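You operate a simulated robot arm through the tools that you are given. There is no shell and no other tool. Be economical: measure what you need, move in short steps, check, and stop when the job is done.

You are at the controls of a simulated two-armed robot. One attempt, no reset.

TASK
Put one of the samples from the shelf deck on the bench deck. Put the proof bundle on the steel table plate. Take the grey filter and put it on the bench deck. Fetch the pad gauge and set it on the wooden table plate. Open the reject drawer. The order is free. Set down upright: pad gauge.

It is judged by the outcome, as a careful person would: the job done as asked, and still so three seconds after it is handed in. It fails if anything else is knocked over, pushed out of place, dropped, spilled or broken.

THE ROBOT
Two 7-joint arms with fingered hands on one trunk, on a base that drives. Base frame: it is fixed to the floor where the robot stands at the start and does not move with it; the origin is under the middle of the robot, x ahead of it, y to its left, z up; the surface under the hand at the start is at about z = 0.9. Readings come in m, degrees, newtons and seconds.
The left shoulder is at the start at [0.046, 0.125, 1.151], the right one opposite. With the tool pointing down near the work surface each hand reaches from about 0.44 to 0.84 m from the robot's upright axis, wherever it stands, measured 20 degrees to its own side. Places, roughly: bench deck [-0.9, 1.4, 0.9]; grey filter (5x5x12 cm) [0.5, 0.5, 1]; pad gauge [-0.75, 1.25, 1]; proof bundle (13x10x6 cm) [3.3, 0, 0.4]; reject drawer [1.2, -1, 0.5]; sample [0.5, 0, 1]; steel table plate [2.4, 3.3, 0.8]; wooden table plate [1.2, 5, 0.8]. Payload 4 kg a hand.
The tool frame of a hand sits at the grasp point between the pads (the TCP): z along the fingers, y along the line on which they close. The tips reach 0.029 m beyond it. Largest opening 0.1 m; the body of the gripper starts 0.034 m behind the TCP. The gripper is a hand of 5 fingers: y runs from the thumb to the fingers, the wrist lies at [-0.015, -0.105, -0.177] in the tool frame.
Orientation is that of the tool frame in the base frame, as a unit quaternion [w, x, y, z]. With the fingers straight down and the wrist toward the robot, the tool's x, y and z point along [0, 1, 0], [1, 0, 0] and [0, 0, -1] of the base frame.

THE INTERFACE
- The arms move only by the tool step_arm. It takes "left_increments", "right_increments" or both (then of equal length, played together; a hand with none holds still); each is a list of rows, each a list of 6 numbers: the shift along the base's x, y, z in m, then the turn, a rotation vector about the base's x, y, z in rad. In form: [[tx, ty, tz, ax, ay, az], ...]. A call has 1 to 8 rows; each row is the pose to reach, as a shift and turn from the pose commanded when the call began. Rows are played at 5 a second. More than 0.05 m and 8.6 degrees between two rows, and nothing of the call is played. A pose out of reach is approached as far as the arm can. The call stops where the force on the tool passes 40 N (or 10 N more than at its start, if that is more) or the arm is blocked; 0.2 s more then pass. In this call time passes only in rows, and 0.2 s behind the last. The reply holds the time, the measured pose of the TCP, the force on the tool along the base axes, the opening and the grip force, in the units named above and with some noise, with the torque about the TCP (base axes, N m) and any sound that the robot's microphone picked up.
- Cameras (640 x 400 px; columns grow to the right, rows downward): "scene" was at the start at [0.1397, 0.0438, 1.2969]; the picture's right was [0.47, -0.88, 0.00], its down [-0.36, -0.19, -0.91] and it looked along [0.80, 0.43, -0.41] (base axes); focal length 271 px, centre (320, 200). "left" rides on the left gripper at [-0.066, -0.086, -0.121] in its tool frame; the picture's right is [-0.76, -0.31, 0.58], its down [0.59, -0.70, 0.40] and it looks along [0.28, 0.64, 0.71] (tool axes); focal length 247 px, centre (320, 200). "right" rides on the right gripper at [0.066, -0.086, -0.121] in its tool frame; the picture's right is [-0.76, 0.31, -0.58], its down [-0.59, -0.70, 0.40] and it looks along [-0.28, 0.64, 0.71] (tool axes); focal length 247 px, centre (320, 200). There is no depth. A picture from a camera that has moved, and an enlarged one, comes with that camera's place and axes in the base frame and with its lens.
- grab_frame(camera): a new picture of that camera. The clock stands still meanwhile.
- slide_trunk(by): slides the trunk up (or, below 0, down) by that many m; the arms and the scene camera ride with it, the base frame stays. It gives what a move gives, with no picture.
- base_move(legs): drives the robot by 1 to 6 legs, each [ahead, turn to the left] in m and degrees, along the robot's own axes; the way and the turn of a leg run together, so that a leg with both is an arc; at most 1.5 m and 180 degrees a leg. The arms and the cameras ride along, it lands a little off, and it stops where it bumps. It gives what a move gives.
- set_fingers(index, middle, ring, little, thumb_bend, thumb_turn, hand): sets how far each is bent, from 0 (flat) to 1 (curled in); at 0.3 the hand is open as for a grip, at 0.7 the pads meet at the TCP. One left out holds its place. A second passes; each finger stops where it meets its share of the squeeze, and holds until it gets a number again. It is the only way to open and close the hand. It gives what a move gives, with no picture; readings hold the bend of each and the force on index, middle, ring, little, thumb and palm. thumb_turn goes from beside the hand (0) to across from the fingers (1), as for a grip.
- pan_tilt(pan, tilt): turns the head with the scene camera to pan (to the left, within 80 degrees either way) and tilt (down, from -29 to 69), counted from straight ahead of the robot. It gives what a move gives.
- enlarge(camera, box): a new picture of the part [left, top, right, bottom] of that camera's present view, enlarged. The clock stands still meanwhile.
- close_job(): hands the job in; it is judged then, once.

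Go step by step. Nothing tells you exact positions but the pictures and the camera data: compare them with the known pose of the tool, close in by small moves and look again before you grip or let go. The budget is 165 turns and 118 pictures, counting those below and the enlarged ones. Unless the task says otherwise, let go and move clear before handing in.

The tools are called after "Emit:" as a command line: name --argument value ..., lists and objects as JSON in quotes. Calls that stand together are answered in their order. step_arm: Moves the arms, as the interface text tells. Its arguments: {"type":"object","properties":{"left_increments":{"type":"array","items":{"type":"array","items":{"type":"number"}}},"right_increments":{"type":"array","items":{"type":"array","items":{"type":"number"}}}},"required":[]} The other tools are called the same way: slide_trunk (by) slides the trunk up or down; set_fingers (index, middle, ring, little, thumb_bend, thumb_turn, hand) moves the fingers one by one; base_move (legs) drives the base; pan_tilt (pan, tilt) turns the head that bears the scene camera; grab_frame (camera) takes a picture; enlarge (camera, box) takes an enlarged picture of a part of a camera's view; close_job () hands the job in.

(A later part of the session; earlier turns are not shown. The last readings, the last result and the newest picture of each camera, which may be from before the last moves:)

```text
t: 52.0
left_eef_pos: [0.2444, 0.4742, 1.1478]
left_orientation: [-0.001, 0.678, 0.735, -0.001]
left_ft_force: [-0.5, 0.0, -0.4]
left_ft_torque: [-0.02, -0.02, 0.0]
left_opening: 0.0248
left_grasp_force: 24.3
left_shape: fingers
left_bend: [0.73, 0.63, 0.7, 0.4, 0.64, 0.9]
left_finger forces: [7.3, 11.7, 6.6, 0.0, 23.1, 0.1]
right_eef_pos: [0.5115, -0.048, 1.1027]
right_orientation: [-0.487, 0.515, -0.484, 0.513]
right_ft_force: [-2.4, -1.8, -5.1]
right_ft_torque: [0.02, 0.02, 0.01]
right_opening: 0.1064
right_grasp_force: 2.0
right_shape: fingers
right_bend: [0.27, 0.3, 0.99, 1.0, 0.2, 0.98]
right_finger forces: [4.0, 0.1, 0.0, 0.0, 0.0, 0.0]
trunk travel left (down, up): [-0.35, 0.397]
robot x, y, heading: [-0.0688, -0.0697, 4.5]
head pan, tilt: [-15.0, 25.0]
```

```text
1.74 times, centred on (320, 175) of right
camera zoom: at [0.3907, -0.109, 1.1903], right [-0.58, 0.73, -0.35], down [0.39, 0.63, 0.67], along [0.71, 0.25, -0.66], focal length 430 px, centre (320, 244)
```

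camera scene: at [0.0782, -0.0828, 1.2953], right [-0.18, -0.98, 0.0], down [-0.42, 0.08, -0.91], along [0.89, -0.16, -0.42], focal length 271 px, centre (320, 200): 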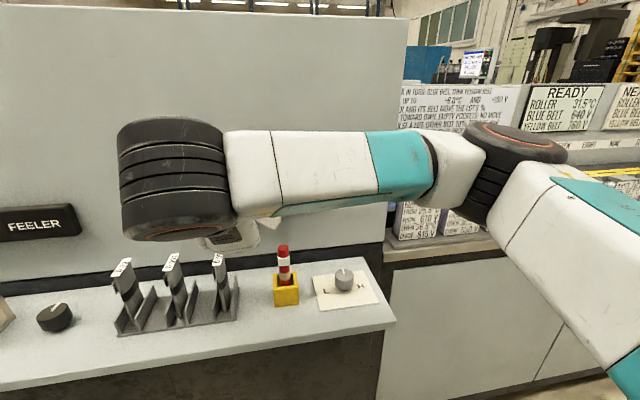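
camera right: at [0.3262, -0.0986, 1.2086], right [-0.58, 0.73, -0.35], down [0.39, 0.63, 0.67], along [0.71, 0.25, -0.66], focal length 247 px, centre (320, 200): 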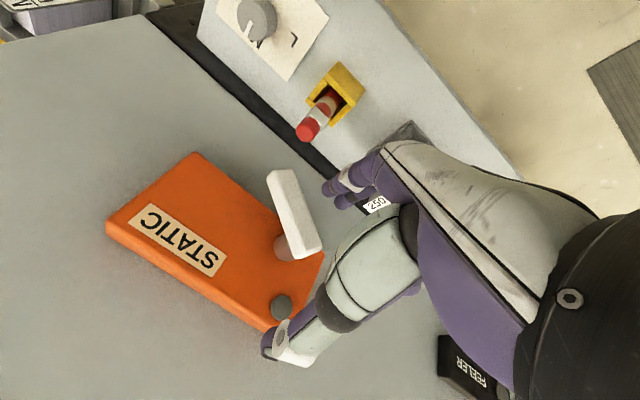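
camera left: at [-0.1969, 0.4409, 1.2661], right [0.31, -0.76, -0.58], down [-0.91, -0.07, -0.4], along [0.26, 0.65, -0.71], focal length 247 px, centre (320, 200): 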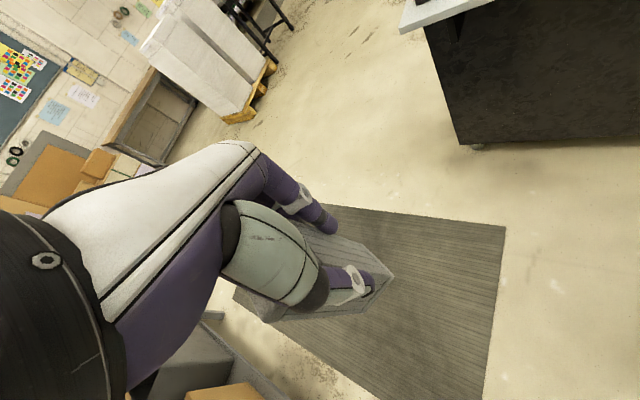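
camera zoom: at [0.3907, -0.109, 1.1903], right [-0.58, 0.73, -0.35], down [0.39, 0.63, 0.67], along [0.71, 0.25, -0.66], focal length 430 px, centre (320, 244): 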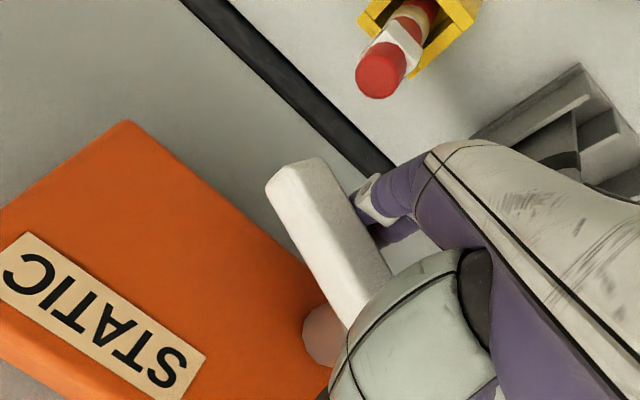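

Emit:
step_arm --right_increments '[[0, 0, 0.01, 0, 0, 0], [0, 0, 0.02, 0, 0, 0]]'

Emit:
enlarge --camera "right" --box '[200, 60, 440, 290]'

```text
t: 52.6
left_eef_pos: [0.2452, 0.4735, 1.1467]
left_orientation: [0.0, 0.68, 0.733, 0.0]
left_ft_force: [0.0, -0.7, -0.9]
left_ft_torque: [-0.05, 0.0, -0.02]
left_opening: 0.0247
left_grasp_force: 24.5
left_shape: fingers
left_bend: [0.73, 0.63, 0.7, 0.4, 0.64, 0.9]
left_finger forces: [7.3, 11.5, 6.7, 0.1, 23.1, 0.0]
right_eef_pos: [0.512, -0.0497, 1.1206]
right_orientation: [-0.486, 0.515, -0.485, 0.513]
right_ft_force: [-2.0, -7.2, -10.9]
right_ft_torque: [-0.15, -0.02, 0.05]
right_opening: 0.1099
right_grasp_force: 5.1
right_shape: fingers
right_bend: [0.25, 0.3, 0.99, 1.0, 0.2, 0.98]
right_finger forces: [10.6, 0.0, 0.1, 0.0, 0.0, 0.1]
trunk travel left (down, up): [-0.35, 0.397]
robot x, y, heading: [-0.0682, -0.0684, 4.4]
head pan, tilt: [-15.0, 25.0]
```

```text
1.74 times, centred on (320, 175) of right
camera zoom: at [0.3907, -0.1108, 1.2098], right [-0.58, 0.73, -0.35], down [0.4, 0.63, 0.67], along [0.71, 0.25, -0.66], focal length 430 px, centre (320, 244)
```

zoom: 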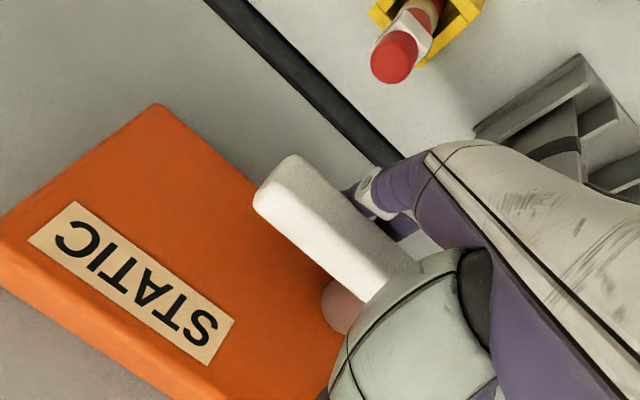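

The lever's top edge now computes as level at z ≈ 1.096, as at the start. I'll drop the finger a bit, back out and check it stays.

Emit:
step_arm --right_increments '[[0, 0, -0.01, 0, 0, 0], [-0.002, 0, -0.022, 0, 0, 0], [-0.04, 0, -0.022, 0, 0, 0], [-0.08, 0, -0.005, 0, 0, 0], [-0.12, 0, 0.02, 0, 0, 0]]'

Emit:
grab_frame --camera "right"

```text
t: 53.8
left_eef_pos: [0.2424, 0.4745, 1.1467]
left_orientation: [-0.001, 0.679, 0.734, -0.001]
left_ft_force: [-0.4, -0.2, -1.2]
left_ft_torque: [-0.03, -0.03, -0.02]
left_opening: 0.025
left_grasp_force: 24.4
left_shape: fingers
left_bend: [0.73, 0.63, 0.7, 0.4, 0.64, 0.9]
left_finger forces: [7.2, 11.5, 6.6, 0.0, 23.1, 0.0]
right_eef_pos: [0.3938, -0.0481, 1.1429]
right_orientation: [-0.488, 0.515, -0.483, 0.513]
right_ft_force: [-0.6, -0.2, -0.2]
right_ft_torque: [0.03, 0.0, -0.02]
right_opening: 0.1023
right_grasp_force: 0.0
right_shape: fingers
right_bend: [0.3, 0.3, 0.99, 1.0, 0.2, 0.98]
right_finger forces: [0.0, 0.1, 0.0, 0.0, 0.0, 0.0]
trunk travel left (down, up): [-0.35, 0.397]
robot x, y, heading: [-0.0715, -0.0699, 4.5]
head pan, tilt: [-15.0, 25.0]
```

```text
64 pictures are left
camera right: at [0.2712, -0.1082, 1.2297], right [-0.58, 0.73, -0.35], down [0.39, 0.63, 0.67], along [0.71, 0.25, -0.66], focal length 247 px, centre (320, 200)
```

right: 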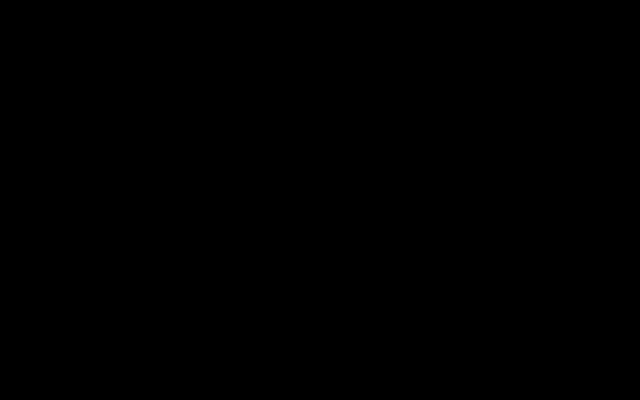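

The camera frame came back black; I'll use the head view. I'll rotate the right hand back to fingers-down in free space.

Emit:
step_arm --right_increments '[[-0.005, -0.03, 0.01, -0.105, 0, 0.105], [-0.01, -0.06, 0.02, -0.21, 0, 0.21], [-0.01, -0.09, 0.03, -0.315, 0, 0.315], [-0.02, -0.12, 0.04, -0.42, 0, 0.42], [-0.03, -0.15, 0.05, -0.525, 0, 0.525], [-0.03, -0.18, 0.06, -0.63, 0, 0.63], [-0.03, -0.2, 0.07, -0.735, 0, 0.735], [-0.03, -0.2, 0.08, -0.84, 0, 0.84]]'

Emit:
step_arm --right_increments '[[0, 0, 0, -0.105, 0, 0.105], [0, 0, 0, -0.21, 0, 0.21], [0, 0, 0, -0.315, 0, 0.315], [0, 0, 0, -0.42, 0, 0.42], [0, 0, 0, -0.525, 0, 0.525], [0, 0, 0, -0.63, 0, 0.63], [0, 0, 0, -0.735, 0, 0.735], [0, 0, 0, -0.84, 0, 0.84]]'

Emit:
step_arm --right_increments '[[0, 0, 0, -0.105, 0, 0.105], [0, 0, 0, -0.21, 0, 0.21], [0, 0, 0, -0.315, 0, 0.315], [0, 0, 0, -0.42, 0, 0.42], [0, 0, 0, -0.525, 0, 0.525]]'

Emit:
grab_frame --camera "scene"

```text
t: 55.6
left_eef_pos: [0.2443, 0.4742, 1.1458]
left_orientation: [-0.001, 0.679, 0.734, -0.001]
left_ft_force: [-0.4, 0.5, -1.1]
left_ft_torque: [0.0, -0.04, 0.01]
left_opening: 0.0248
left_grasp_force: 24.0
left_shape: fingers
left_bend: [0.73, 0.63, 0.7, 0.4, 0.64, 0.9]
left_finger forces: [7.3, 11.6, 6.7, 0.0, 23.1, 0.0]
right_eef_pos: [0.3633, -0.25, 1.2228]
right_orientation: [-0.403, 0.812, 0.008, 0.422]
right_ft_force: [-0.3, -1.0, -0.3]
right_ft_torque: [0.01, 0.02, -0.04]
right_opening: 0.1017
right_grasp_force: 0.1
right_shape: fingers
right_bend: [0.3, 0.3, 0.99, 1.0, 0.2, 0.98]
right_finger forces: [0.0, 0.0, 0.0, 0.0, 0.1, 0.1]
right hand out of reach, approached as far as the arm can: row 4, 5, 6
trunk travel left (down, up): [-0.35, 0.397]
robot x, y, heading: [-0.0723, -0.0661, 4.4]
head pan, tilt: [-15.0, 25.0]
```

```text
t: 57.4
left_eef_pos: [0.2435, 0.4747, 1.1465]
left_orientation: [-0.001, 0.679, 0.735, 0.0]
left_ft_force: [-0.4, -0.3, -0.8]
left_ft_torque: [0.0, 0.03, 0.03]
left_opening: 0.0247
left_grasp_force: 23.9
left_shape: fingers
left_bend: [0.73, 0.63, 0.7, 0.4, 0.64, 0.9]
left_finger forces: [7.3, 11.6, 6.7, 0.0, 23.0, 0.1]
right_eef_pos: [0.3616, -0.2488, 1.2228]
right_orientation: [-0.18, 0.829, 0.495, 0.187]
right_ft_force: [0.4, -0.2, -0.2]
right_ft_torque: [-0.02, 0.02, -0.03]
right_opening: 0.1017
right_grasp_force: 0.1
right_shape: fingers
right_bend: [0.3, 0.3, 0.99, 1.0, 0.2, 0.98]
right_finger forces: [0.0, 0.1, 0.0, 0.0, 0.0, 0.1]
trunk travel left (down, up): [-0.35, 0.397]
robot x, y, heading: [-0.0727, -0.0694, 4.3]
head pan, tilt: [-15.0, 25.0]
```

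```text
t: 58.6
left_eef_pos: [0.2437, 0.4739, 1.1474]
left_orientation: [0.0, 0.679, 0.734, -0.001]
left_ft_force: [-0.7, -0.6, -1.6]
left_ft_torque: [0.0, -0.01, -0.01]
left_opening: 0.0248
left_grasp_force: 24.2
left_shape: fingers
left_bend: [0.73, 0.63, 0.7, 0.4, 0.64, 0.9]
left_finger forces: [7.3, 11.6, 6.7, 0.0, 23.0, 0.0]
right_eef_pos: [0.3609, -0.2491, 1.2229]
right_orientation: [-0.004, 0.692, 0.722, 0.001]
right_ft_force: [-0.6, 0.1, 0.1]
right_ft_torque: [-0.01, 0.04, -0.01]
right_opening: 0.102
right_grasp_force: 0.0
right_shape: fingers
right_bend: [0.3, 0.3, 0.99, 1.0, 0.2, 0.98]
right_finger forces: [0.1, 0.1, 0.0, 0.2, 0.0, 0.0]
trunk travel left (down, up): [-0.35, 0.397]
robot x, y, heading: [-0.0699, -0.0698, 4.6]
head pan, tilt: [-15.0, 25.0]
```

```text
63 pictures are left
camera scene: at [0.0778, -0.0827, 1.2954], right [-0.18, -0.98, 0.0], down [-0.42, 0.08, -0.91], along [0.89, -0.16, -0.42], focal length 271 px, centre (320, 200)
```

scene: 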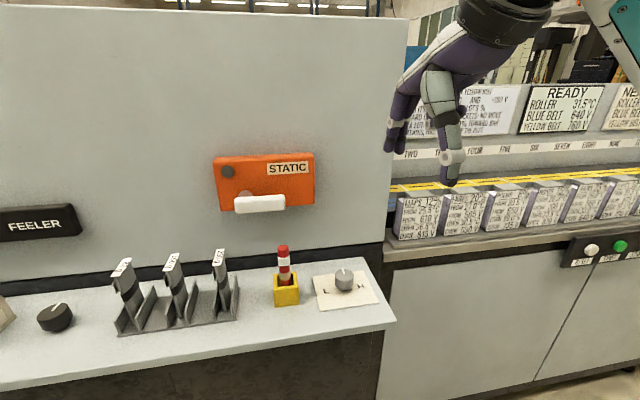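

The STATIC lever is back level. Now for the 80 g sample I'll use the natural grip, pinching its 4–5 cm width along x; I'll back off and turn so the arm stays clear of the levers.

Emit:
base_move --legs '[[-0.09, 0], [0, 25]]'

Emit:
set_fingers --hand "right" --index 0.3 --middle 0.3 --ring 0.3 --little 0.3 --thumb_bend 0.3

```text
t: 61.0
left_eef_pos: [-0.1105, 0.5498, 1.1466]
left_orientation: [-0.001, 0.501, 0.866, 0.0]
left_ft_force: [0.3, 0.1, -1.7]
left_ft_torque: [0.0, 0.02, -0.01]
left_opening: 0.0248
left_grasp_force: 24.5
left_shape: fingers
left_bend: [0.73, 0.63, 0.7, 0.4, 0.64, 0.9]
left_finger forces: [7.1, 11.5, 6.7, 0.0, 23.0, 0.0]
right_eef_pos: [0.3074, -0.0521, 1.2223]
right_orientation: [-0.004, 0.516, 0.857, 0.002]
right_ft_force: [0.6, 0.0, 0.0]
right_ft_torque: [-0.02, 0.01, 0.02]
right_opening: 0.1019
right_grasp_force: 0.0
right_shape: fingers
right_bend: [0.3, 0.3, 0.99, 1.0, 0.2, 0.98]
right_finger forces: [0.0, 0.0, 0.1, 0.1, 0.0, 0.0]
trunk travel left (down, up): [-0.35, 0.397]
robot x, y, heading: [-0.1574, -0.0767, 30.3]
head pan, tilt: [-15.0, 25.0]
```

```text
t: 62.0
left_eef_pos: [-0.1093, 0.5496, 1.1452]
left_orientation: [-0.001, 0.501, 0.865, 0.0]
left_ft_force: [1.2, 0.3, -1.2]
left_ft_torque: [0.05, 0.02, 0.01]
left_opening: 0.0246
left_grasp_force: 24.4
left_shape: fingers
left_bend: [0.73, 0.63, 0.7, 0.4, 0.64, 0.9]
left_finger forces: [7.1, 11.6, 6.7, 0.0, 23.1, 0.0]
right_eef_pos: [0.3063, -0.0528, 1.2231]
right_orientation: [-0.004, 0.516, 0.857, 0.001]
right_ft_force: [-0.1, -0.9, -0.4]
right_ft_torque: [-0.02, -0.04, 0.03]
right_opening: 0.0988
right_grasp_force: 0.0
right_shape: fingers
right_bend: [0.3, 0.3, 0.3, 0.3, 0.3, 0.98]
right_finger forces: [0.0, 0.0, 0.0, 0.1, 0.2, 0.1]
trunk travel left (down, up): [-0.35, 0.397]
robot x, y, heading: [-0.1582, -0.0797, 29.8]
head pan, tilt: [-15.0, 25.0]
```

Emit:
step_arm --right_increments '[[0.02, 0.04, 0, 0, 0, -0.08], [0.04, 0.08, 0, 0, 0, -0.16], [0.06, 0.12, 0, 0, 0, -0.24], [0.08, 0.16, 0, 0, 0, -0.32], [0.105, 0.195, 0, 0, 0, -0.4], [0.14, 0.217, -0.02, 0, 0, -0.487], [0.167, 0.217, -0.055, 0, 0, -0.487], [0.167, 0.217, -0.1, 0, 0, -0.487]]'

Emit:
pan_tilt --pan 0 --tilt 30

Emit:
grab_frame --camera "scene"

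Emit:
grab_frame --camera "right"

```text
t: 63.8
left_eef_pos: [-0.1109, 0.5495, 1.1465]
left_orientation: [-0.001, 0.501, 0.866, -0.002]
left_ft_force: [0.8, 0.0, -0.9]
left_ft_torque: [0.01, 0.02, -0.01]
left_opening: 0.0243
left_grasp_force: 24.1
left_shape: fingers
left_bend: [0.73, 0.63, 0.7, 0.4, 0.64, 0.9]
left_finger forces: [6.9, 11.7, 6.7, 0.0, 23.0, 0.0]
right_eef_pos: [0.4759, 0.166, 1.1248]
right_orientation: [-0.004, 0.708, 0.706, 0.002]
right_ft_force: [0.2, 0.5, 0.3]
right_ft_torque: [0.01, -0.01, 0.03]
right_opening: 0.099
right_grasp_force: 0.0
right_shape: fingers
right_bend: [0.3, 0.3, 0.3, 0.3, 0.3, 0.98]
right_finger forces: [0.0, 0.1, 0.1, 0.1, 0.0, 0.0]
trunk travel left (down, up): [-0.35, 0.397]
robot x, y, heading: [-0.1593, -0.0813, 30.1]
head pan, tilt: [-15.0, 25.0]
```

```text
t: 64.6
left_eef_pos: [-0.1102, 0.5493, 1.145]
left_orientation: [-0.001, 0.501, 0.865, -0.001]
left_ft_force: [0.1, 0.0, 0.3]
left_ft_torque: [-0.04, 0.03, -0.02]
left_opening: 0.0247
left_grasp_force: 24.3
left_shape: fingers
left_bend: [0.73, 0.63, 0.7, 0.4, 0.64, 0.9]
left_finger forces: [7.0, 11.7, 6.7, 0.0, 23.0, 0.1]
right_eef_pos: [0.4752, 0.1654, 1.1258]
right_orientation: [-0.004, 0.708, 0.706, 0.003]
right_ft_force: [-0.5, 0.0, 0.5]
right_ft_torque: [0.02, -0.02, 0.0]
right_opening: 0.0989
right_grasp_force: 0.0
right_shape: fingers
right_bend: [0.3, 0.3, 0.3, 0.3, 0.3, 0.98]
right_finger forces: [0.1, 0.0, 0.0, 0.1, 0.0, 0.0]
trunk travel left (down, up): [-0.35, 0.397]
robot x, y, heading: [-0.1578, -0.0766, 30.1]
head pan, tilt: [0.0, 30.0]
```

```text
62 pictures are left
camera scene: at [-0.0311, -0.0038, 1.2874], right [0.5, -0.87, 0.0], down [-0.43, -0.25, -0.87], along [0.75, 0.43, -0.5], focal length 271 px, centre (320, 200)
```

scene: 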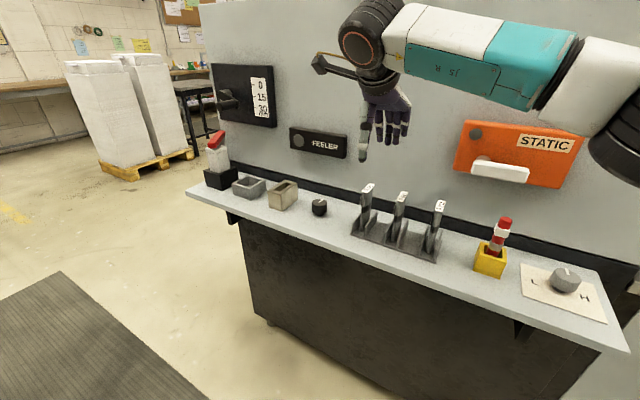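

```text
61 pictures are left
camera right: at [0.3894, 0.2302, 1.2452], right [0.31, -0.76, 0.57], down [-0.71, -0.58, -0.4], along [0.64, -0.28, -0.72], focal length 247 px, centre (320, 200)
```

right: 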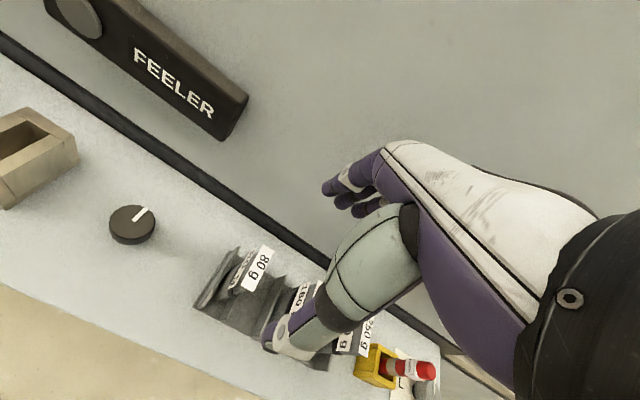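

Emit:
step_arm --right_increments '[[-0.002, 0.002, -0.04, 0, 0, 0], [-0.003, 0.002, -0.075, 0, 0, 0], [-0.003, 0.002, -0.1, 0, 0, 0]]'

Emit:
enlarge --camera "scene" --box '[310, 90, 470, 270]'

Emit:
enlarge --camera "right" --box '[180, 140, 440, 340]'

```text
t: 65.4
left_eef_pos: [-0.1099, 0.5503, 1.1466]
left_orientation: [-0.001, 0.5, 0.866, -0.002]
left_ft_force: [0.5, 0.4, -1.4]
left_ft_torque: [-0.01, -0.02, 0.01]
left_opening: 0.0244
left_grasp_force: 24.1
left_shape: fingers
left_bend: [0.73, 0.63, 0.7, 0.4, 0.64, 0.9]
left_finger forces: [7.0, 11.6, 6.7, 0.0, 23.0, 0.1]
right_eef_pos: [0.4696, 0.1684, 1.0224]
right_orientation: [-0.003, 0.708, 0.706, 0.003]
right_ft_force: [0.1, -0.4, -0.8]
right_ft_torque: [-0.01, 0.03, 0.0]
right_opening: 0.0987
right_grasp_force: 0.1
right_shape: fingers
right_bend: [0.3, 0.3, 0.3, 0.3, 0.3, 0.98]
right_finger forces: [0.0, 0.1, 0.0, 0.1, 0.1, 0.0]
trunk travel left (down, up): [-0.35, 0.397]
robot x, y, heading: [-0.1604, -0.0767, 30.0]
head pan, tilt: [0.0, 30.0]
```

```text
2.22 times, centred on (390, 180) of scene
camera zoom: at [-0.0309, -0.0037, 1.2873], right [0.5, -0.87, 0.0], down [-0.43, -0.25, -0.87], along [0.75, 0.43, -0.5], focal length 602 px, centre (164, 244)
```

zoom: 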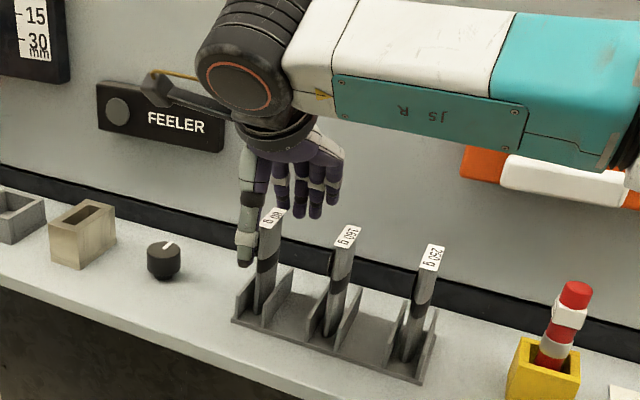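

```text
2.00 times, centred on (310, 240) of right
camera zoom: at [0.3843, 0.233, 1.1423], right [0.31, -0.76, 0.57], down [-0.71, -0.58, -0.4], along [0.64, -0.28, -0.72], focal length 494 px, centre (340, 120)
```

zoom: 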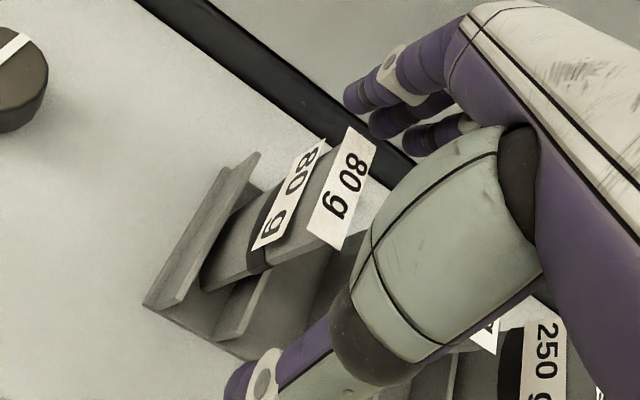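

Emit:
step_arm --right_increments '[[0.008, -0.001, -0.015, 0, 0, 0], [0.008, -0.001, -0.03, 0, 0, 0]]'

Emit:
set_fingers --hand "right" --middle 0.7 --thumb_bend 0.7

Emit:
enlarge --camera "right" --box '[180, 140, 440, 340]'

```text
t: 66.0
left_eef_pos: [-0.1104, 0.5501, 1.1466]
left_orientation: [-0.001, 0.501, 0.865, -0.001]
left_ft_force: [-0.2, 0.1, -1.5]
left_ft_torque: [-0.03, -0.02, -0.02]
left_opening: 0.0243
left_grasp_force: 24.5
left_shape: fingers
left_bend: [0.73, 0.63, 0.7, 0.4, 0.64, 0.9]
left_finger forces: [7.1, 11.6, 6.8, 0.0, 23.0, 0.0]
right_eef_pos: [0.4771, 0.1656, 0.9931]
right_orientation: [-0.004, 0.708, 0.706, 0.002]
right_ft_force: [0.1, -0.3, -0.5]
right_ft_torque: [-0.01, -0.01, 0.0]
right_opening: 0.0987
right_grasp_force: 0.0
right_shape: fingers
right_bend: [0.3, 0.3, 0.3, 0.3, 0.3, 0.98]
right_finger forces: [0.0, 0.0, 0.1, 0.0, 0.0, 0.1]
trunk travel left (down, up): [-0.35, 0.397]
robot x, y, heading: [-0.1616, -0.079, 30.2]
head pan, tilt: [0.0, 30.0]
```

```text
t: 67.0
left_eef_pos: [-0.1109, 0.5493, 1.1463]
left_orientation: [0.0, 0.501, 0.866, -0.001]
left_ft_force: [-0.6, 0.3, -1.3]
left_ft_torque: [0.0, -0.02, -0.05]
left_opening: 0.0243
left_grasp_force: 24.5
left_shape: fingers
left_bend: [0.73, 0.63, 0.7, 0.4, 0.64, 0.9]
left_finger forces: [7.0, 11.6, 6.7, 0.0, 23.0, 0.0]
right_eef_pos: [0.4791, 0.1647, 0.9927]
right_orientation: [-0.004, 0.708, 0.706, 0.003]
right_ft_force: [0.1, 0.6, 0.2]
right_ft_torque: [0.0, 0.05, 0.0]
right_opening: 0.0609
right_grasp_force: 4.2
right_shape: fingers
right_bend: [0.29, 0.7, 0.3, 0.3, 0.65, 0.97]
right_finger forces: [4.7, 0.1, 0.0, 0.0, 4.2, 0.0]
trunk travel left (down, up): [-0.35, 0.397]
robot x, y, heading: [-0.1591, -0.0802, 30.0]
head pan, tilt: [0.0, 30.0]
```

```text
2.00 times, centred on (310, 240) of right
camera zoom: at [0.3927, 0.23, 1.1138], right [0.31, -0.76, 0.57], down [-0.71, -0.58, -0.4], along [0.64, -0.28, -0.72], focal length 494 px, centre (340, 120)
```

zoom: 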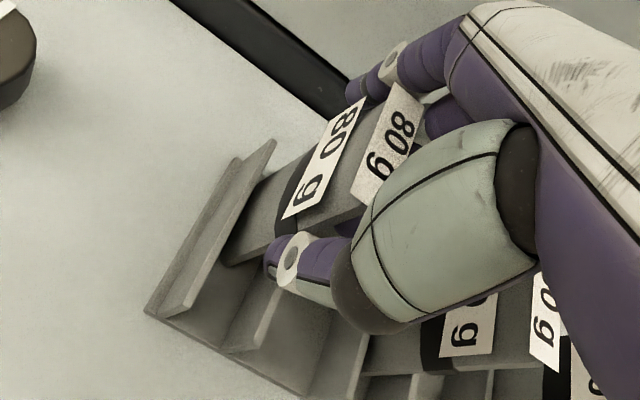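

The middle finger and thumb passed on the right side of the sample, so it's a bit further left. I'll open, shift left by 9 mm and forward 6 mm, and close again.

Emit:
set_fingers --hand "right" --middle 0.3 --thumb_bend 0.3

Emit:
step_arm --right_increments '[[0.006, 0.0095, 0, 0, 0, 0]]'

Emit:
enlarge --camera "right" --box '[180, 140, 440, 340]'

```text
t: 68.0
left_eef_pos: [-0.1097, 0.5491, 1.1456]
left_orientation: [0.0, 0.501, 0.866, -0.001]
left_ft_force: [-0.8, 0.8, -1.6]
left_ft_torque: [0.03, 0.01, -0.01]
left_opening: 0.0245
left_grasp_force: 24.1
left_shape: fingers
left_bend: [0.73, 0.63, 0.7, 0.4, 0.64, 0.9]
left_finger forces: [7.0, 11.6, 6.7, 0.1, 23.0, 0.0]
right_eef_pos: [0.4796, 0.1649, 0.9929]
right_orientation: [-0.004, 0.707, 0.707, 0.003]
right_ft_force: [-0.1, -0.2, 0.5]
right_ft_torque: [0.0, -0.03, 0.01]
right_opening: 0.0987
right_grasp_force: 0.6
right_shape: fingers
right_bend: [0.3, 0.3, 0.3, 0.3, 0.3, 0.97]
right_finger forces: [0.1, 0.0, 0.1, 0.1, 0.0, 0.1]
trunk travel left (down, up): [-0.35, 0.397]
robot x, y, heading: [-0.1609, -0.0794, 29.9]
head pan, tilt: [0.0, 30.0]
```

```text
t: 68.4
left_eef_pos: [-0.1089, 0.55, 1.1466]
left_orientation: [-0.001, 0.501, 0.865, -0.002]
left_ft_force: [0.6, -0.2, -1.4]
left_ft_torque: [-0.01, -0.05, -0.02]
left_opening: 0.0245
left_grasp_force: 23.8
left_shape: fingers
left_bend: [0.73, 0.63, 0.7, 0.4, 0.64, 0.9]
left_finger forces: [7.0, 11.6, 6.6, 0.0, 23.0, 0.0]
right_eef_pos: [0.4855, 0.1752, 0.9929]
right_orientation: [-0.003, 0.707, 0.707, 0.002]
right_ft_force: [0.1, 0.2, -0.1]
right_ft_torque: [-0.03, -0.01, 0.01]
right_opening: 0.099
right_grasp_force: 0.0
right_shape: fingers
right_bend: [0.3, 0.3, 0.3, 0.3, 0.3, 0.98]
right_finger forces: [0.0, 0.0, 0.0, 0.0, 0.0, 0.0]
trunk travel left (down, up): [-0.35, 0.397]
robot x, y, heading: [-0.1627, -0.0826, 30.2]
head pan, tilt: [0.0, 30.0]
```

```text
2.00 times, centred on (310, 240) of right
camera zoom: at [0.399, 0.24, 1.1134], right [0.31, -0.76, 0.57], down [-0.71, -0.58, -0.4], along [0.64, -0.28, -0.72], focal length 494 px, centre (340, 120)
```

zoom: 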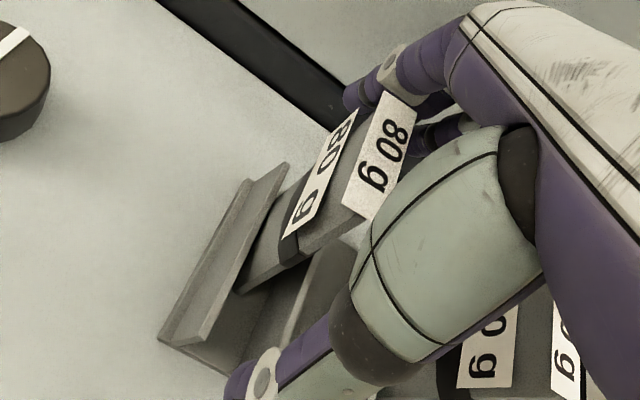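

Emit:
step_arm --right_increments '[[0.0, 0.006, 0, 0, 0, 0]]'

Emit:
set_fingers --hand "right" --middle 0.7 --thumb_bend 0.7

Emit:
enlarge --camera "right" --box '[180, 140, 440, 340]'

```text
t: 68.8
left_eef_pos: [-0.11, 0.5495, 1.1455]
left_orientation: [-0.001, 0.501, 0.866, -0.001]
left_ft_force: [1.1, 0.3, -0.9]
left_ft_torque: [0.01, -0.06, 0.01]
left_opening: 0.0246
left_grasp_force: 23.9
left_shape: fingers
left_bend: [0.73, 0.63, 0.7, 0.4, 0.64, 0.9]
left_finger forces: [7.1, 11.7, 6.6, 0.1, 23.1, 0.0]
right_eef_pos: [0.4841, 0.1802, 0.9933]
right_orientation: [-0.005, 0.707, 0.707, 0.003]
right_ft_force: [-0.7, 1.2, 0.2]
right_ft_torque: [-0.01, -0.03, -0.02]
right_opening: 0.0986
right_grasp_force: 0.0
right_shape: fingers
right_bend: [0.3, 0.3, 0.3, 0.3, 0.3, 0.98]
right_finger forces: [0.0, 0.0, 0.0, 0.1, 0.0, 0.0]
trunk travel left (down, up): [-0.35, 0.397]
robot x, y, heading: [-0.1573, -0.0769, 29.9]
head pan, tilt: [0.0, 30.0]
```

```text
t: 69.8
left_eef_pos: [-0.1098, 0.5483, 1.1463]
left_orientation: [0.0, 0.501, 0.865, 0.0]
left_ft_force: [-0.3, -0.2, -1.4]
left_ft_torque: [-0.01, -0.01, 0.04]
left_opening: 0.0243
left_grasp_force: 24.0
left_shape: fingers
left_bend: [0.73, 0.63, 0.7, 0.4, 0.64, 0.9]
left_finger forces: [7.0, 11.7, 6.8, 0.1, 23.0, 0.0]
right_eef_pos: [0.4844, 0.1801, 0.9945]
right_orientation: [-0.004, 0.708, 0.706, 0.003]
right_ft_force: [-1.1, -0.2, 3.4]
right_ft_torque: [-0.04, 0.02, 0.08]
right_opening: 0.0692
right_grasp_force: 9.0
right_shape: fingers
right_bend: [0.3, 0.55, 0.3, 0.3, 0.61, 0.96]
right_finger forces: [0.0, 7.8, 0.0, 0.1, 9.7, 0.0]
trunk travel left (down, up): [-0.35, 0.397]
robot x, y, heading: [-0.1592, -0.0751, 30.3]
head pan, tilt: [0.0, 30.0]
```

```text
2.00 times, centred on (310, 240) of right
camera zoom: at [0.3984, 0.2456, 1.1142], right [0.31, -0.76, 0.57], down [-0.7, -0.58, -0.4], along [0.64, -0.28, -0.72], focal length 494 px, centre (340, 120)
```

zoom: 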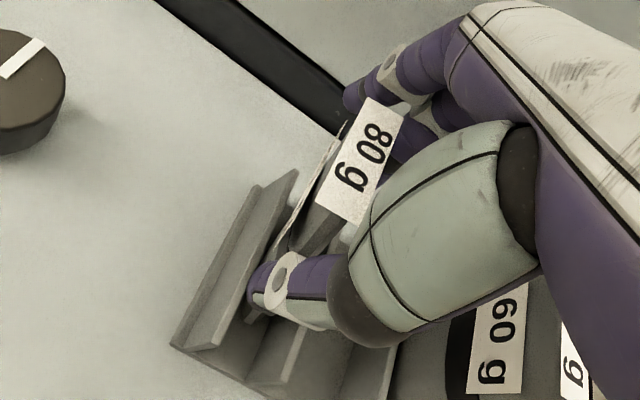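

Middle finger and thumb now hold it (about 9 N). I'll squeeze a bit more and lift.

Emit:
set_fingers --hand "right" --middle 0.85 --thumb_bend 0.85

Emit:
step_arm --right_increments '[[0, 0, 0.02, 0, 0, 0], [0, 0, 0.05, 0, 0, 0], [0, 0, 0.09, 0, 0, 0], [-0.01, 0, 0.13, 0, 0, 0], [-0.04, 0, 0.16, 0, 0, 0], [-0.08, 0, 0.17, 0, 0, 0], [-0.12, 0, 0.18, 0, 0, 0]]'

Emit:
grab_frame --camera "right"

Emit:
grab_frame --camera "scene"

```text
t: 70.8
left_eef_pos: [-0.1081, 0.5491, 1.1474]
left_orientation: [-0.001, 0.501, 0.866, 0.0]
left_ft_force: [0.1, 0.4, -1.4]
left_ft_torque: [0.01, 0.0, 0.01]
left_opening: 0.0244
left_grasp_force: 24.3
left_shape: fingers
left_bend: [0.73, 0.63, 0.7, 0.4, 0.64, 0.9]
left_finger forces: [7.0, 11.6, 6.8, 0.0, 23.0, 0.1]
right_eef_pos: [0.4843, 0.1801, 0.9935]
right_orientation: [-0.004, 0.708, 0.706, 0.002]
right_ft_force: [-2.1, -1.1, 1.3]
right_ft_torque: [-0.02, 0.11, 0.02]
right_opening: 0.0612
right_grasp_force: 16.3
right_shape: fingers
right_bend: [0.25, 0.6, 0.3, 0.3, 0.65, 0.97]
right_finger forces: [15.3, 1.7, 0.0, 0.1, 14.6, 0.0]
trunk travel left (down, up): [-0.35, 0.397]
robot x, y, heading: [-0.1584, -0.0782, 30.0]
head pan, tilt: [0.0, 30.0]
```

```text
t: 72.4
left_eef_pos: [-0.1102, 0.5497, 1.1472]
left_orientation: [0.0, 0.501, 0.865, 0.0]
left_ft_force: [0.3, -0.5, -0.9]
left_ft_torque: [-0.04, -0.02, 0.03]
left_opening: 0.0244
left_grasp_force: 24.4
left_shape: fingers
left_bend: [0.73, 0.63, 0.7, 0.4, 0.64, 0.9]
left_finger forces: [7.0, 11.7, 6.8, 0.0, 23.0, 0.0]
right_eef_pos: [0.3647, 0.181, 1.1718]
right_orientation: [-0.003, 0.708, 0.706, 0.003]
right_ft_force: [-0.2, 0.0, -0.4]
right_ft_torque: [-0.09, 0.0, 0.0]
right_opening: 0.0486
right_grasp_force: 10.9
right_shape: fingers
right_bend: [0.25, 0.61, 0.3, 0.3, 0.76, 0.97]
right_finger forces: [11.1, 0.0, 0.1, 0.0, 10.8, 0.0]
trunk travel left (down, up): [-0.35, 0.397]
robot x, y, heading: [-0.1574, -0.0815, 30.2]
head pan, tilt: [0.0, 30.0]
```

```text
55 pictures are left
camera right: at [0.2784, 0.247, 1.2918], right [0.31, -0.76, 0.57], down [-0.71, -0.58, -0.4], along [0.64, -0.28, -0.72], focal length 247 px, centre (320, 200)
```

right: 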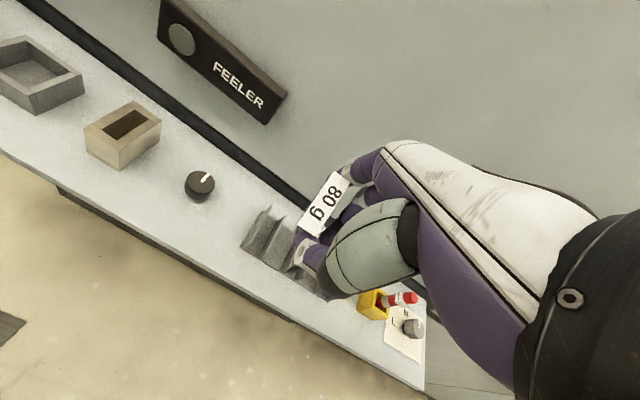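

```text
54 pictures are left
camera scene: at [-0.0319, -0.0036, 1.2875], right [0.5, -0.87, 0.0], down [-0.43, -0.25, -0.87], along [0.75, 0.43, -0.5], focal length 271 px, centre (320, 200)
```

scene: 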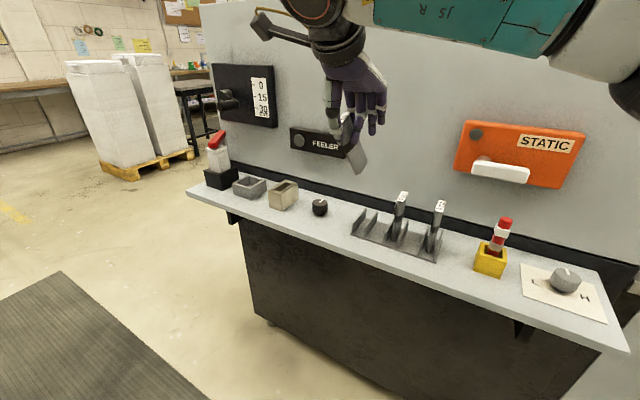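

Sample is held and the rack's other samples are undisturbed. I'll tuck the left hand closer in, then turn toward the bench and look at it.

Emit:
step_arm --left_increments '[[0.034, -0.03, 0, 0, 0, 0], [0.068, -0.06, 0, 0, 0, 0], [0.102, -0.09, 0, 0, 0, 0], [0.136, -0.12, 0, 0, 0, 0], [0.17, -0.15, 0, 0, 0, 0], [0.2, -0.18, 0, 0, 0, 0]]'

Emit:
base_move --legs '[[0, 60], [0.75, 0], [0, 45]]'

Emit:
pan_tilt --pan 10 --tilt 25

Emit:
grab_frame --camera "scene"

```text
t: 73.8
left_eef_pos: [0.0943, 0.3678, 1.147]
left_orientation: [-0.001, 0.501, 0.865, -0.001]
left_ft_force: [1.4, 0.7, -1.2]
left_ft_torque: [0.0, -0.02, 0.02]
left_opening: 0.0236
left_grasp_force: 23.9
left_shape: fingers
left_bend: [0.73, 0.63, 0.7, 0.4, 0.64, 0.9]
left_finger forces: [6.6, 11.7, 6.5, 0.0, 22.8, 0.0]
right_eef_pos: [0.366, 0.1803, 1.1721]
right_orientation: [-0.004, 0.708, 0.706, 0.003]
right_ft_force: [-0.2, -0.7, 0.5]
right_ft_torque: [-0.05, 0.03, 0.0]
right_opening: 0.0485
right_grasp_force: 11.6
right_shape: fingers
right_bend: [0.25, 0.61, 0.3, 0.3, 0.76, 0.97]
right_finger forces: [11.1, 0.0, 0.0, 0.1, 10.7, 0.1]
trunk travel left (down, up): [-0.35, 0.397]
robot x, y, heading: [-0.1593, -0.077, 30.0]
head pan, tilt: [0.0, 30.0]
```

```text
t: 82.7
left_eef_pos: [-0.677, 0.7835, 1.1459]
left_orientation: [0.0, -0.398, 0.917, 0.0]
left_ft_force: [0.7, 0.5, -1.0]
left_ft_torque: [0.05, -0.02, 0.01]
left_opening: 0.0231
left_grasp_force: 24.0
left_shape: fingers
left_bend: [0.73, 0.63, 0.7, 0.4, 0.65, 0.9]
left_finger forces: [7.1, 11.7, 6.7, 0.1, 22.2, 0.0]
right_eef_pos: [-0.5769, 1.1, 1.1719]
right_orientation: [-0.004, -0.146, 0.989, -0.001]
right_ft_force: [-0.4, 0.5, -1.1]
right_ft_torque: [-0.03, 0.06, 0.02]
right_opening: 0.0482
right_grasp_force: 10.8
right_shape: fingers
right_bend: [0.25, 0.61, 0.3, 0.3, 0.76, 0.97]
right_finger forces: [11.4, 0.1, 0.0, 0.0, 10.8, 0.0]
trunk travel left (down, up): [-0.35, 0.397]
robot x, y, heading: [-0.173, 0.6729, 137.3]
head pan, tilt: [0.0, 30.0]
```

```text
t: 83.5
left_eef_pos: [-0.6751, 0.7843, 1.145]
left_orientation: [0.0, -0.397, 0.918, -0.001]
left_ft_force: [-0.2, 0.5, -1.2]
left_ft_torque: [-0.02, 0.0, -0.02]
left_opening: 0.0232
left_grasp_force: 23.4
left_shape: fingers
left_bend: [0.73, 0.63, 0.7, 0.4, 0.65, 0.9]
left_finger forces: [6.9, 11.6, 6.5, 0.0, 22.2, 0.0]
right_eef_pos: [-0.5769, 1.1012, 1.1708]
right_orientation: [-0.004, -0.146, 0.989, -0.001]
right_ft_force: [-0.6, 0.1, -0.8]
right_ft_torque: [-0.03, 0.06, 0.02]
right_opening: 0.0486
right_grasp_force: 11.0
right_shape: fingers
right_bend: [0.25, 0.61, 0.3, 0.3, 0.76, 0.97]
right_finger forces: [11.6, 0.1, 0.0, 0.0, 10.9, 0.0]
trunk travel left (down, up): [-0.35, 0.397]
robot x, y, heading: [-0.1696, 0.6729, 137.1]
head pan, tilt: [10.0, 25.0]
```

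```text
53 pictures are left
camera scene: at [-0.2936, 0.7627, 1.2953], right [0.54, 0.84, 0.0], down [0.36, -0.23, -0.91], along [-0.76, 0.49, -0.42], focal length 271 px, centre (320, 200)
```

scene: 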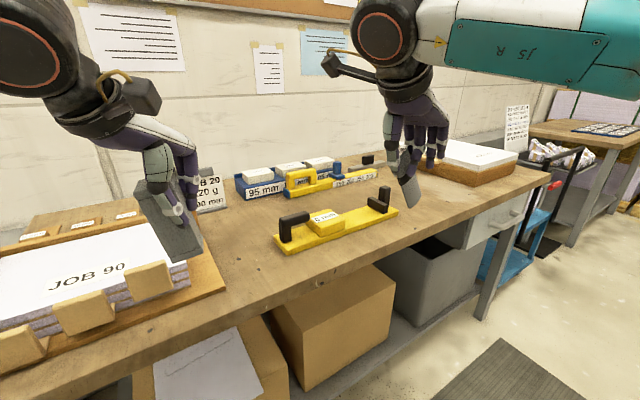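

I see the bench: a JOB 90 pad fixture, a yellow bar with black handles, and a blue tray behind. I'll enlarge to identify the pad gauge.

Emit:
enlarge --camera "scene" --box '[200, 130, 420, 270]'

```text
2.86 times, centred on (310, 200) of scene
camera zoom: at [-0.2936, 0.7627, 1.2953], right [0.54, 0.84, 0.0], down [0.36, -0.23, -0.91], along [-0.76, 0.49, -0.42], focal length 774 px, centre (349, 200)
```

zoom: 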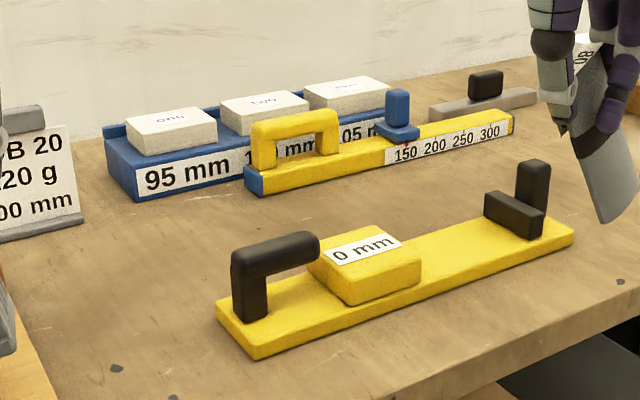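

The front yellow bar (y ≈ 1.0–1.36, x ≈ -0.82) best matches the pad gauge's given place. The deck is free to its right (y 1.4–1.75), so I'll drive there and set down the filter and sample first.

Emit:
base_move --legs '[[0, -55], [0.88, 0], [0, 98]]'

Emit:
pan_tilt --pan 0 --tilt 32

Emit:
grab_frame --camera "scene"

```text
t: 94.9
left_eef_pos: [-0.5014, 1.2664, 1.1473]
left_orientation: [0.0, 0.729, -0.685, 0.0]
left_ft_force: [0.2, 0.0, -1.6]
left_ft_torque: [-0.03, -0.01, 0.01]
left_opening: 0.0221
left_grasp_force: 23.9
left_shape: fingers
left_bend: [0.73, 0.63, 0.71, 0.4, 0.65, 0.9]
left_finger forces: [7.3, 11.8, 6.6, 0.0, 21.6, 0.0]
right_eef_pos: [-0.6642, 1.5575, 1.1718]
right_orientation: [-0.003, -0.528, 0.85, -0.003]
right_ft_force: [-0.8, 0.6, -1.3]
right_ft_torque: [-0.04, 0.03, 0.01]
right_opening: 0.0483
right_grasp_force: 10.6
right_shape: fingers
right_bend: [0.25, 0.61, 0.3, 0.3, 0.76, 0.97]
right_finger forces: [10.7, 0.0, 0.0, 0.1, 10.6, 0.0]
trunk travel left (down, up): [-0.35, 0.397]
robot x, y, heading: [-0.08, 1.5585, -176.1]
head pan, tilt: [10.0, 25.0]
```

```text
t: 95.6
left_eef_pos: [-0.502, 1.2663, 1.1472]
left_orientation: [-0.002, 0.728, -0.685, 0.001]
left_ft_force: [0.2, 0.0, -0.6]
left_ft_torque: [0.01, 0.01, -0.02]
left_opening: 0.0225
left_grasp_force: 23.8
left_shape: fingers
left_bend: [0.73, 0.63, 0.71, 0.4, 0.65, 0.9]
left_finger forces: [7.3, 11.8, 6.5, 0.0, 21.6, 0.0]
right_eef_pos: [-0.6645, 1.5568, 1.1709]
right_orientation: [-0.004, -0.527, 0.85, -0.003]
right_ft_force: [0.3, 0.1, -1.2]
right_ft_torque: [-0.05, 0.0, 0.0]
right_opening: 0.0483
right_grasp_force: 10.8
right_shape: fingers
right_bend: [0.25, 0.61, 0.3, 0.3, 0.76, 0.97]
right_finger forces: [10.7, 0.1, 0.1, 0.0, 10.6, 0.0]
trunk travel left (down, up): [-0.35, 0.397]
robot x, y, heading: [-0.0803, 1.5568, -176.1]
head pan, tilt: [0.0, 32.0]
```

```text
51 pictures are left
camera scene: at [-0.2242, 1.5466, 1.2843], right [-0.07, 1.0, 0.0], down [0.53, 0.04, -0.85], along [-0.85, -0.06, -0.53], focal length 271 px, centre (320, 200)
```

scene: 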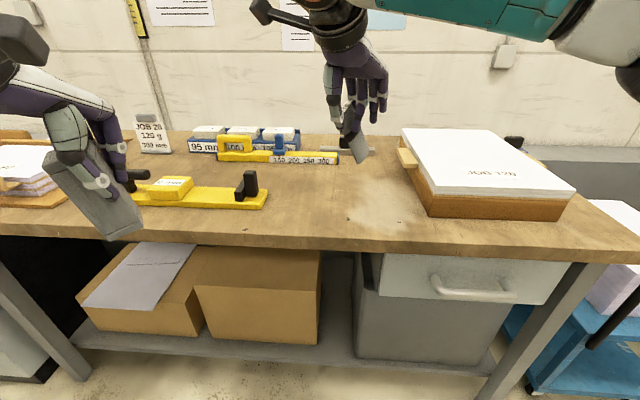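

Deck layout confirmed: free strip y 1.40–1.74, x -0.70 to -1.0. I'll move the left hand with the filter over [-0.80, 1.47] while shifting the right hand aside.

Emit:
step_arm --left_increments '[[-0.0375, 0.025, 0, 0, 0, 0], [-0.075, 0.05, 0, 0, 0, 0], [-0.1125, 0.075, 0, 0, 0, 0], [-0.15, 0.1, 0, 0, 0, 0], [-0.1875, 0.125, 0, 0, 0, 0], [-0.225, 0.15, 0, 0, 0, 0], [-0.2625, 0.175, 0, 0, 0, 0], [-0.3, 0.2, 0, 0, 0, 0]]' --right_increments '[[0.01, 0.02, 0, 0, 0, 0], [0.02, 0.04, 0, 0, 0, 0], [0.03, 0.06, 0, 0, 0, 0], [0.04, 0.08, 0, 0, 0, 0], [0.05, 0.1, 0, 0, 0, 0], [0.06, 0.12, 0, 0, 0, 0], [0.07, 0.14, 0, 0, 0, 0], [0.08, 0.16, 0, 0, 0, 0]]'

Emit:
grab_frame --camera "scene"

Emit:
grab_frame --camera "left"

```text
t: 97.4
left_eef_pos: [-0.7086, 1.4042, 1.1443]
left_orientation: [-0.001, 0.729, -0.685, 0.0]
left_ft_force: [0.8, 0.6, -0.9]
left_ft_torque: [-0.03, 0.0, 0.0]
left_opening: 0.0218
left_grasp_force: 23.8
left_shape: fingers
left_bend: [0.73, 0.63, 0.71, 0.4, 0.65, 0.9]
left_finger forces: [7.0, 11.9, 6.6, 0.0, 21.7, 0.0]
left hand out of reach, approached as far as the arm can: row 6, 7, 8
right_eef_pos: [-0.5827, 1.7198, 1.1709]
right_orientation: [-0.004, -0.527, 0.85, -0.003]
right_ft_force: [0.0, 0.1, -0.6]
right_ft_torque: [-0.07, 0.02, 0.01]
right_opening: 0.0483
right_grasp_force: 11.0
right_shape: fingers
right_bend: [0.25, 0.61, 0.3, 0.3, 0.76, 0.97]
right_finger forces: [10.7, 0.0, 0.0, 0.0, 10.6, 0.0]
trunk travel left (down, up): [-0.35, 0.397]
robot x, y, heading: [-0.0778, 1.5602, -176.0]
head pan, tilt: [0.0, 32.0]
```

```text
50 pictures are left
camera scene: at [-0.2237, 1.5474, 1.2843], right [-0.07, 1.0, 0.0], down [0.53, 0.04, -0.85], along [-0.85, -0.06, -0.53], focal length 271 px, centre (320, 200)
```

scene: 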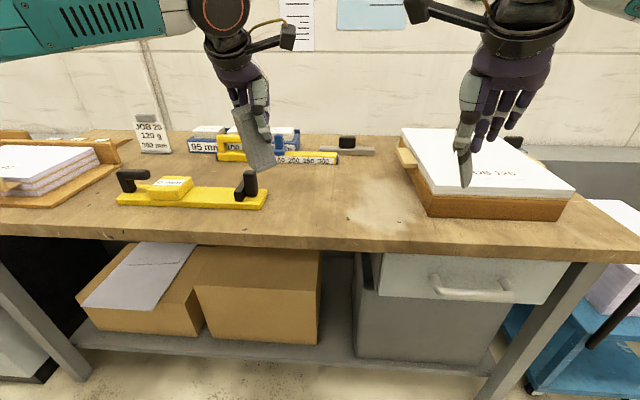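

```text
49 pictures are left
camera left: at [-0.6275, 1.4737, 1.265], right [0.26, 0.77, -0.58], down [0.74, -0.54, -0.4], along [-0.62, -0.32, -0.71], focal length 247 px, centre (320, 200)
```

left: 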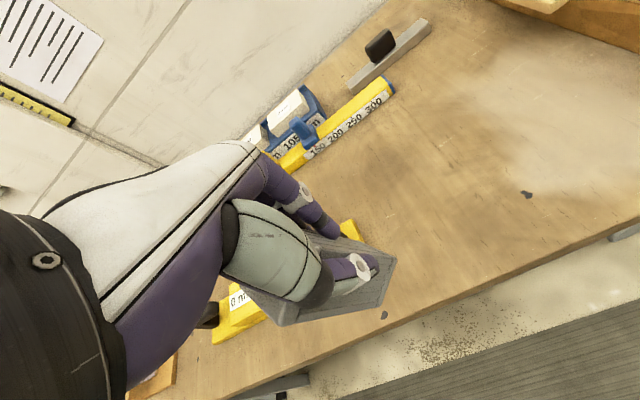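

Emit:
enlarge --camera "scene" --box '[200, 70, 310, 190]'

```text
3.33 times, centred on (255, 130) of scene
camera zoom: at [-0.2237, 1.5474, 1.2843], right [-0.07, 1.0, 0.0], down [0.53, 0.04, -0.85], along [-0.85, -0.06, -0.53], focal length 902 px, centre (537, 433)
```

zoom: 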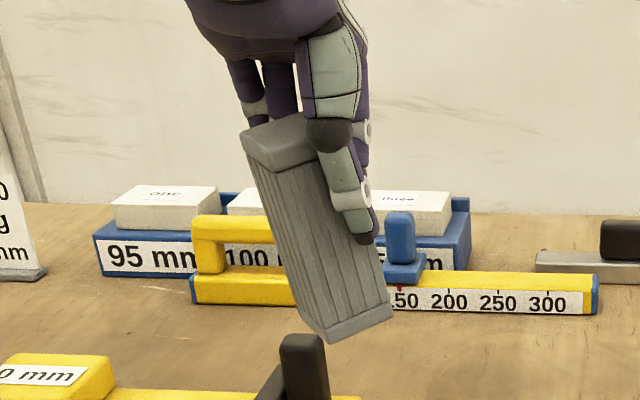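

The filter is tilted about 15° (bottom toward +y). I'll turn the base 8° right to gain room, then tilt the hand to make the filter vertical and start lowering.

Emit:
base_move --legs '[[0, -8]]'

Emit:
step_arm --left_increments '[[0, 0, 0, -0.13, 0, 0], [0, 0, 0, -0.26, 0, 0], [0, 0, -0.04, -0.26, 0, 0], [0, 0, -0.08, -0.26, 0, 0], [0, 0, -0.115, -0.26, 0, 0]]'

Emit:
enlarge --camera "scene" --box '[200, 90, 380, 250]'

```text
t: 98.5
left_eef_pos: [-0.7248, 1.495, 1.145]
left_orientation: [0.001, -0.68, 0.734, -0.001]
left_ft_force: [0.3, 0.1, -1.3]
left_ft_torque: [0.0, 0.02, -0.03]
left_opening: 0.0215
left_grasp_force: 23.7
left_shape: fingers
left_bend: [0.73, 0.63, 0.71, 0.4, 0.65, 0.9]
left_finger forces: [6.9, 12.1, 6.7, 0.0, 21.6, 0.1]
right_eef_pos: [-0.5561, 1.7893, 1.1706]
right_orientation: [-0.004, -0.465, 0.885, -0.003]
right_ft_force: [0.6, 0.2, -0.8]
right_ft_torque: [0.06, -0.07, -0.01]
right_opening: 0.0482
right_grasp_force: 10.2
right_shape: fingers
right_bend: [0.25, 0.61, 0.3, 0.3, 0.76, 0.97]
right_finger forces: [10.7, 0.1, 0.0, 0.0, 10.7, 0.0]
trunk travel left (down, up): [-0.35, 0.397]
robot x, y, heading: [-0.0769, 1.558, 175.8]
head pan, tilt: [0.0, 32.0]
```

```text
t: 99.7
left_eef_pos: [-0.7102, 1.4704, 1.0339]
left_orientation: [-0.087, -0.673, 0.729, -0.095]
left_ft_force: [-0.4, -0.4, -0.4]
left_ft_torque: [0.01, 0.05, 0.01]
left_opening: 0.0217
left_grasp_force: 23.9
left_shape: fingers
left_bend: [0.73, 0.63, 0.71, 0.4, 0.65, 0.9]
left_finger forces: [7.0, 11.9, 6.7, 0.0, 22.0, 0.1]
left hand out of reach, approached as far as the arm can: row 1, 2, 3, 4, 5
right_eef_pos: [-0.5555, 1.7883, 1.1702]
right_orientation: [-0.003, -0.465, 0.885, -0.003]
right_ft_force: [0.4, 0.3, 0.1]
right_ft_torque: [0.05, -0.04, -0.04]
right_opening: 0.0485
right_grasp_force: 10.9
right_shape: fingers
right_bend: [0.25, 0.61, 0.3, 0.3, 0.76, 0.97]
right_finger forces: [10.6, 0.1, 0.1, 0.0, 10.7, 0.1]
trunk travel left (down, up): [-0.35, 0.397]
robot x, y, heading: [-0.0773, 1.558, 175.8]
head pan, tilt: [0.0, 32.0]
```

```text
2.50 times, centred on (290, 170) of scene
camera zoom: at [-0.2241, 1.5673, 1.2842], right [0.07, 1.0, 0.0], down [0.53, -0.04, -0.85], along [-0.85, 0.06, -0.53], focal length 677 px, centre (395, 275)
```

zoom: 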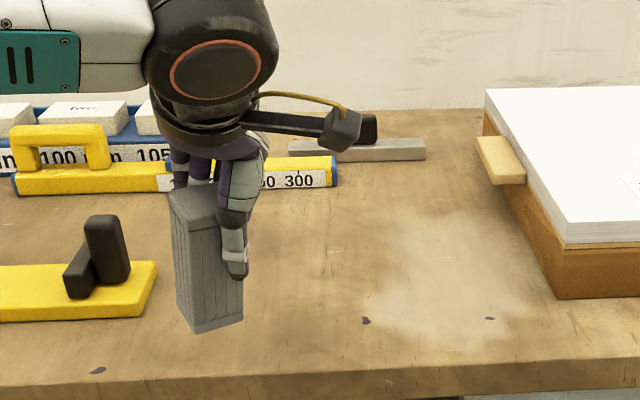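

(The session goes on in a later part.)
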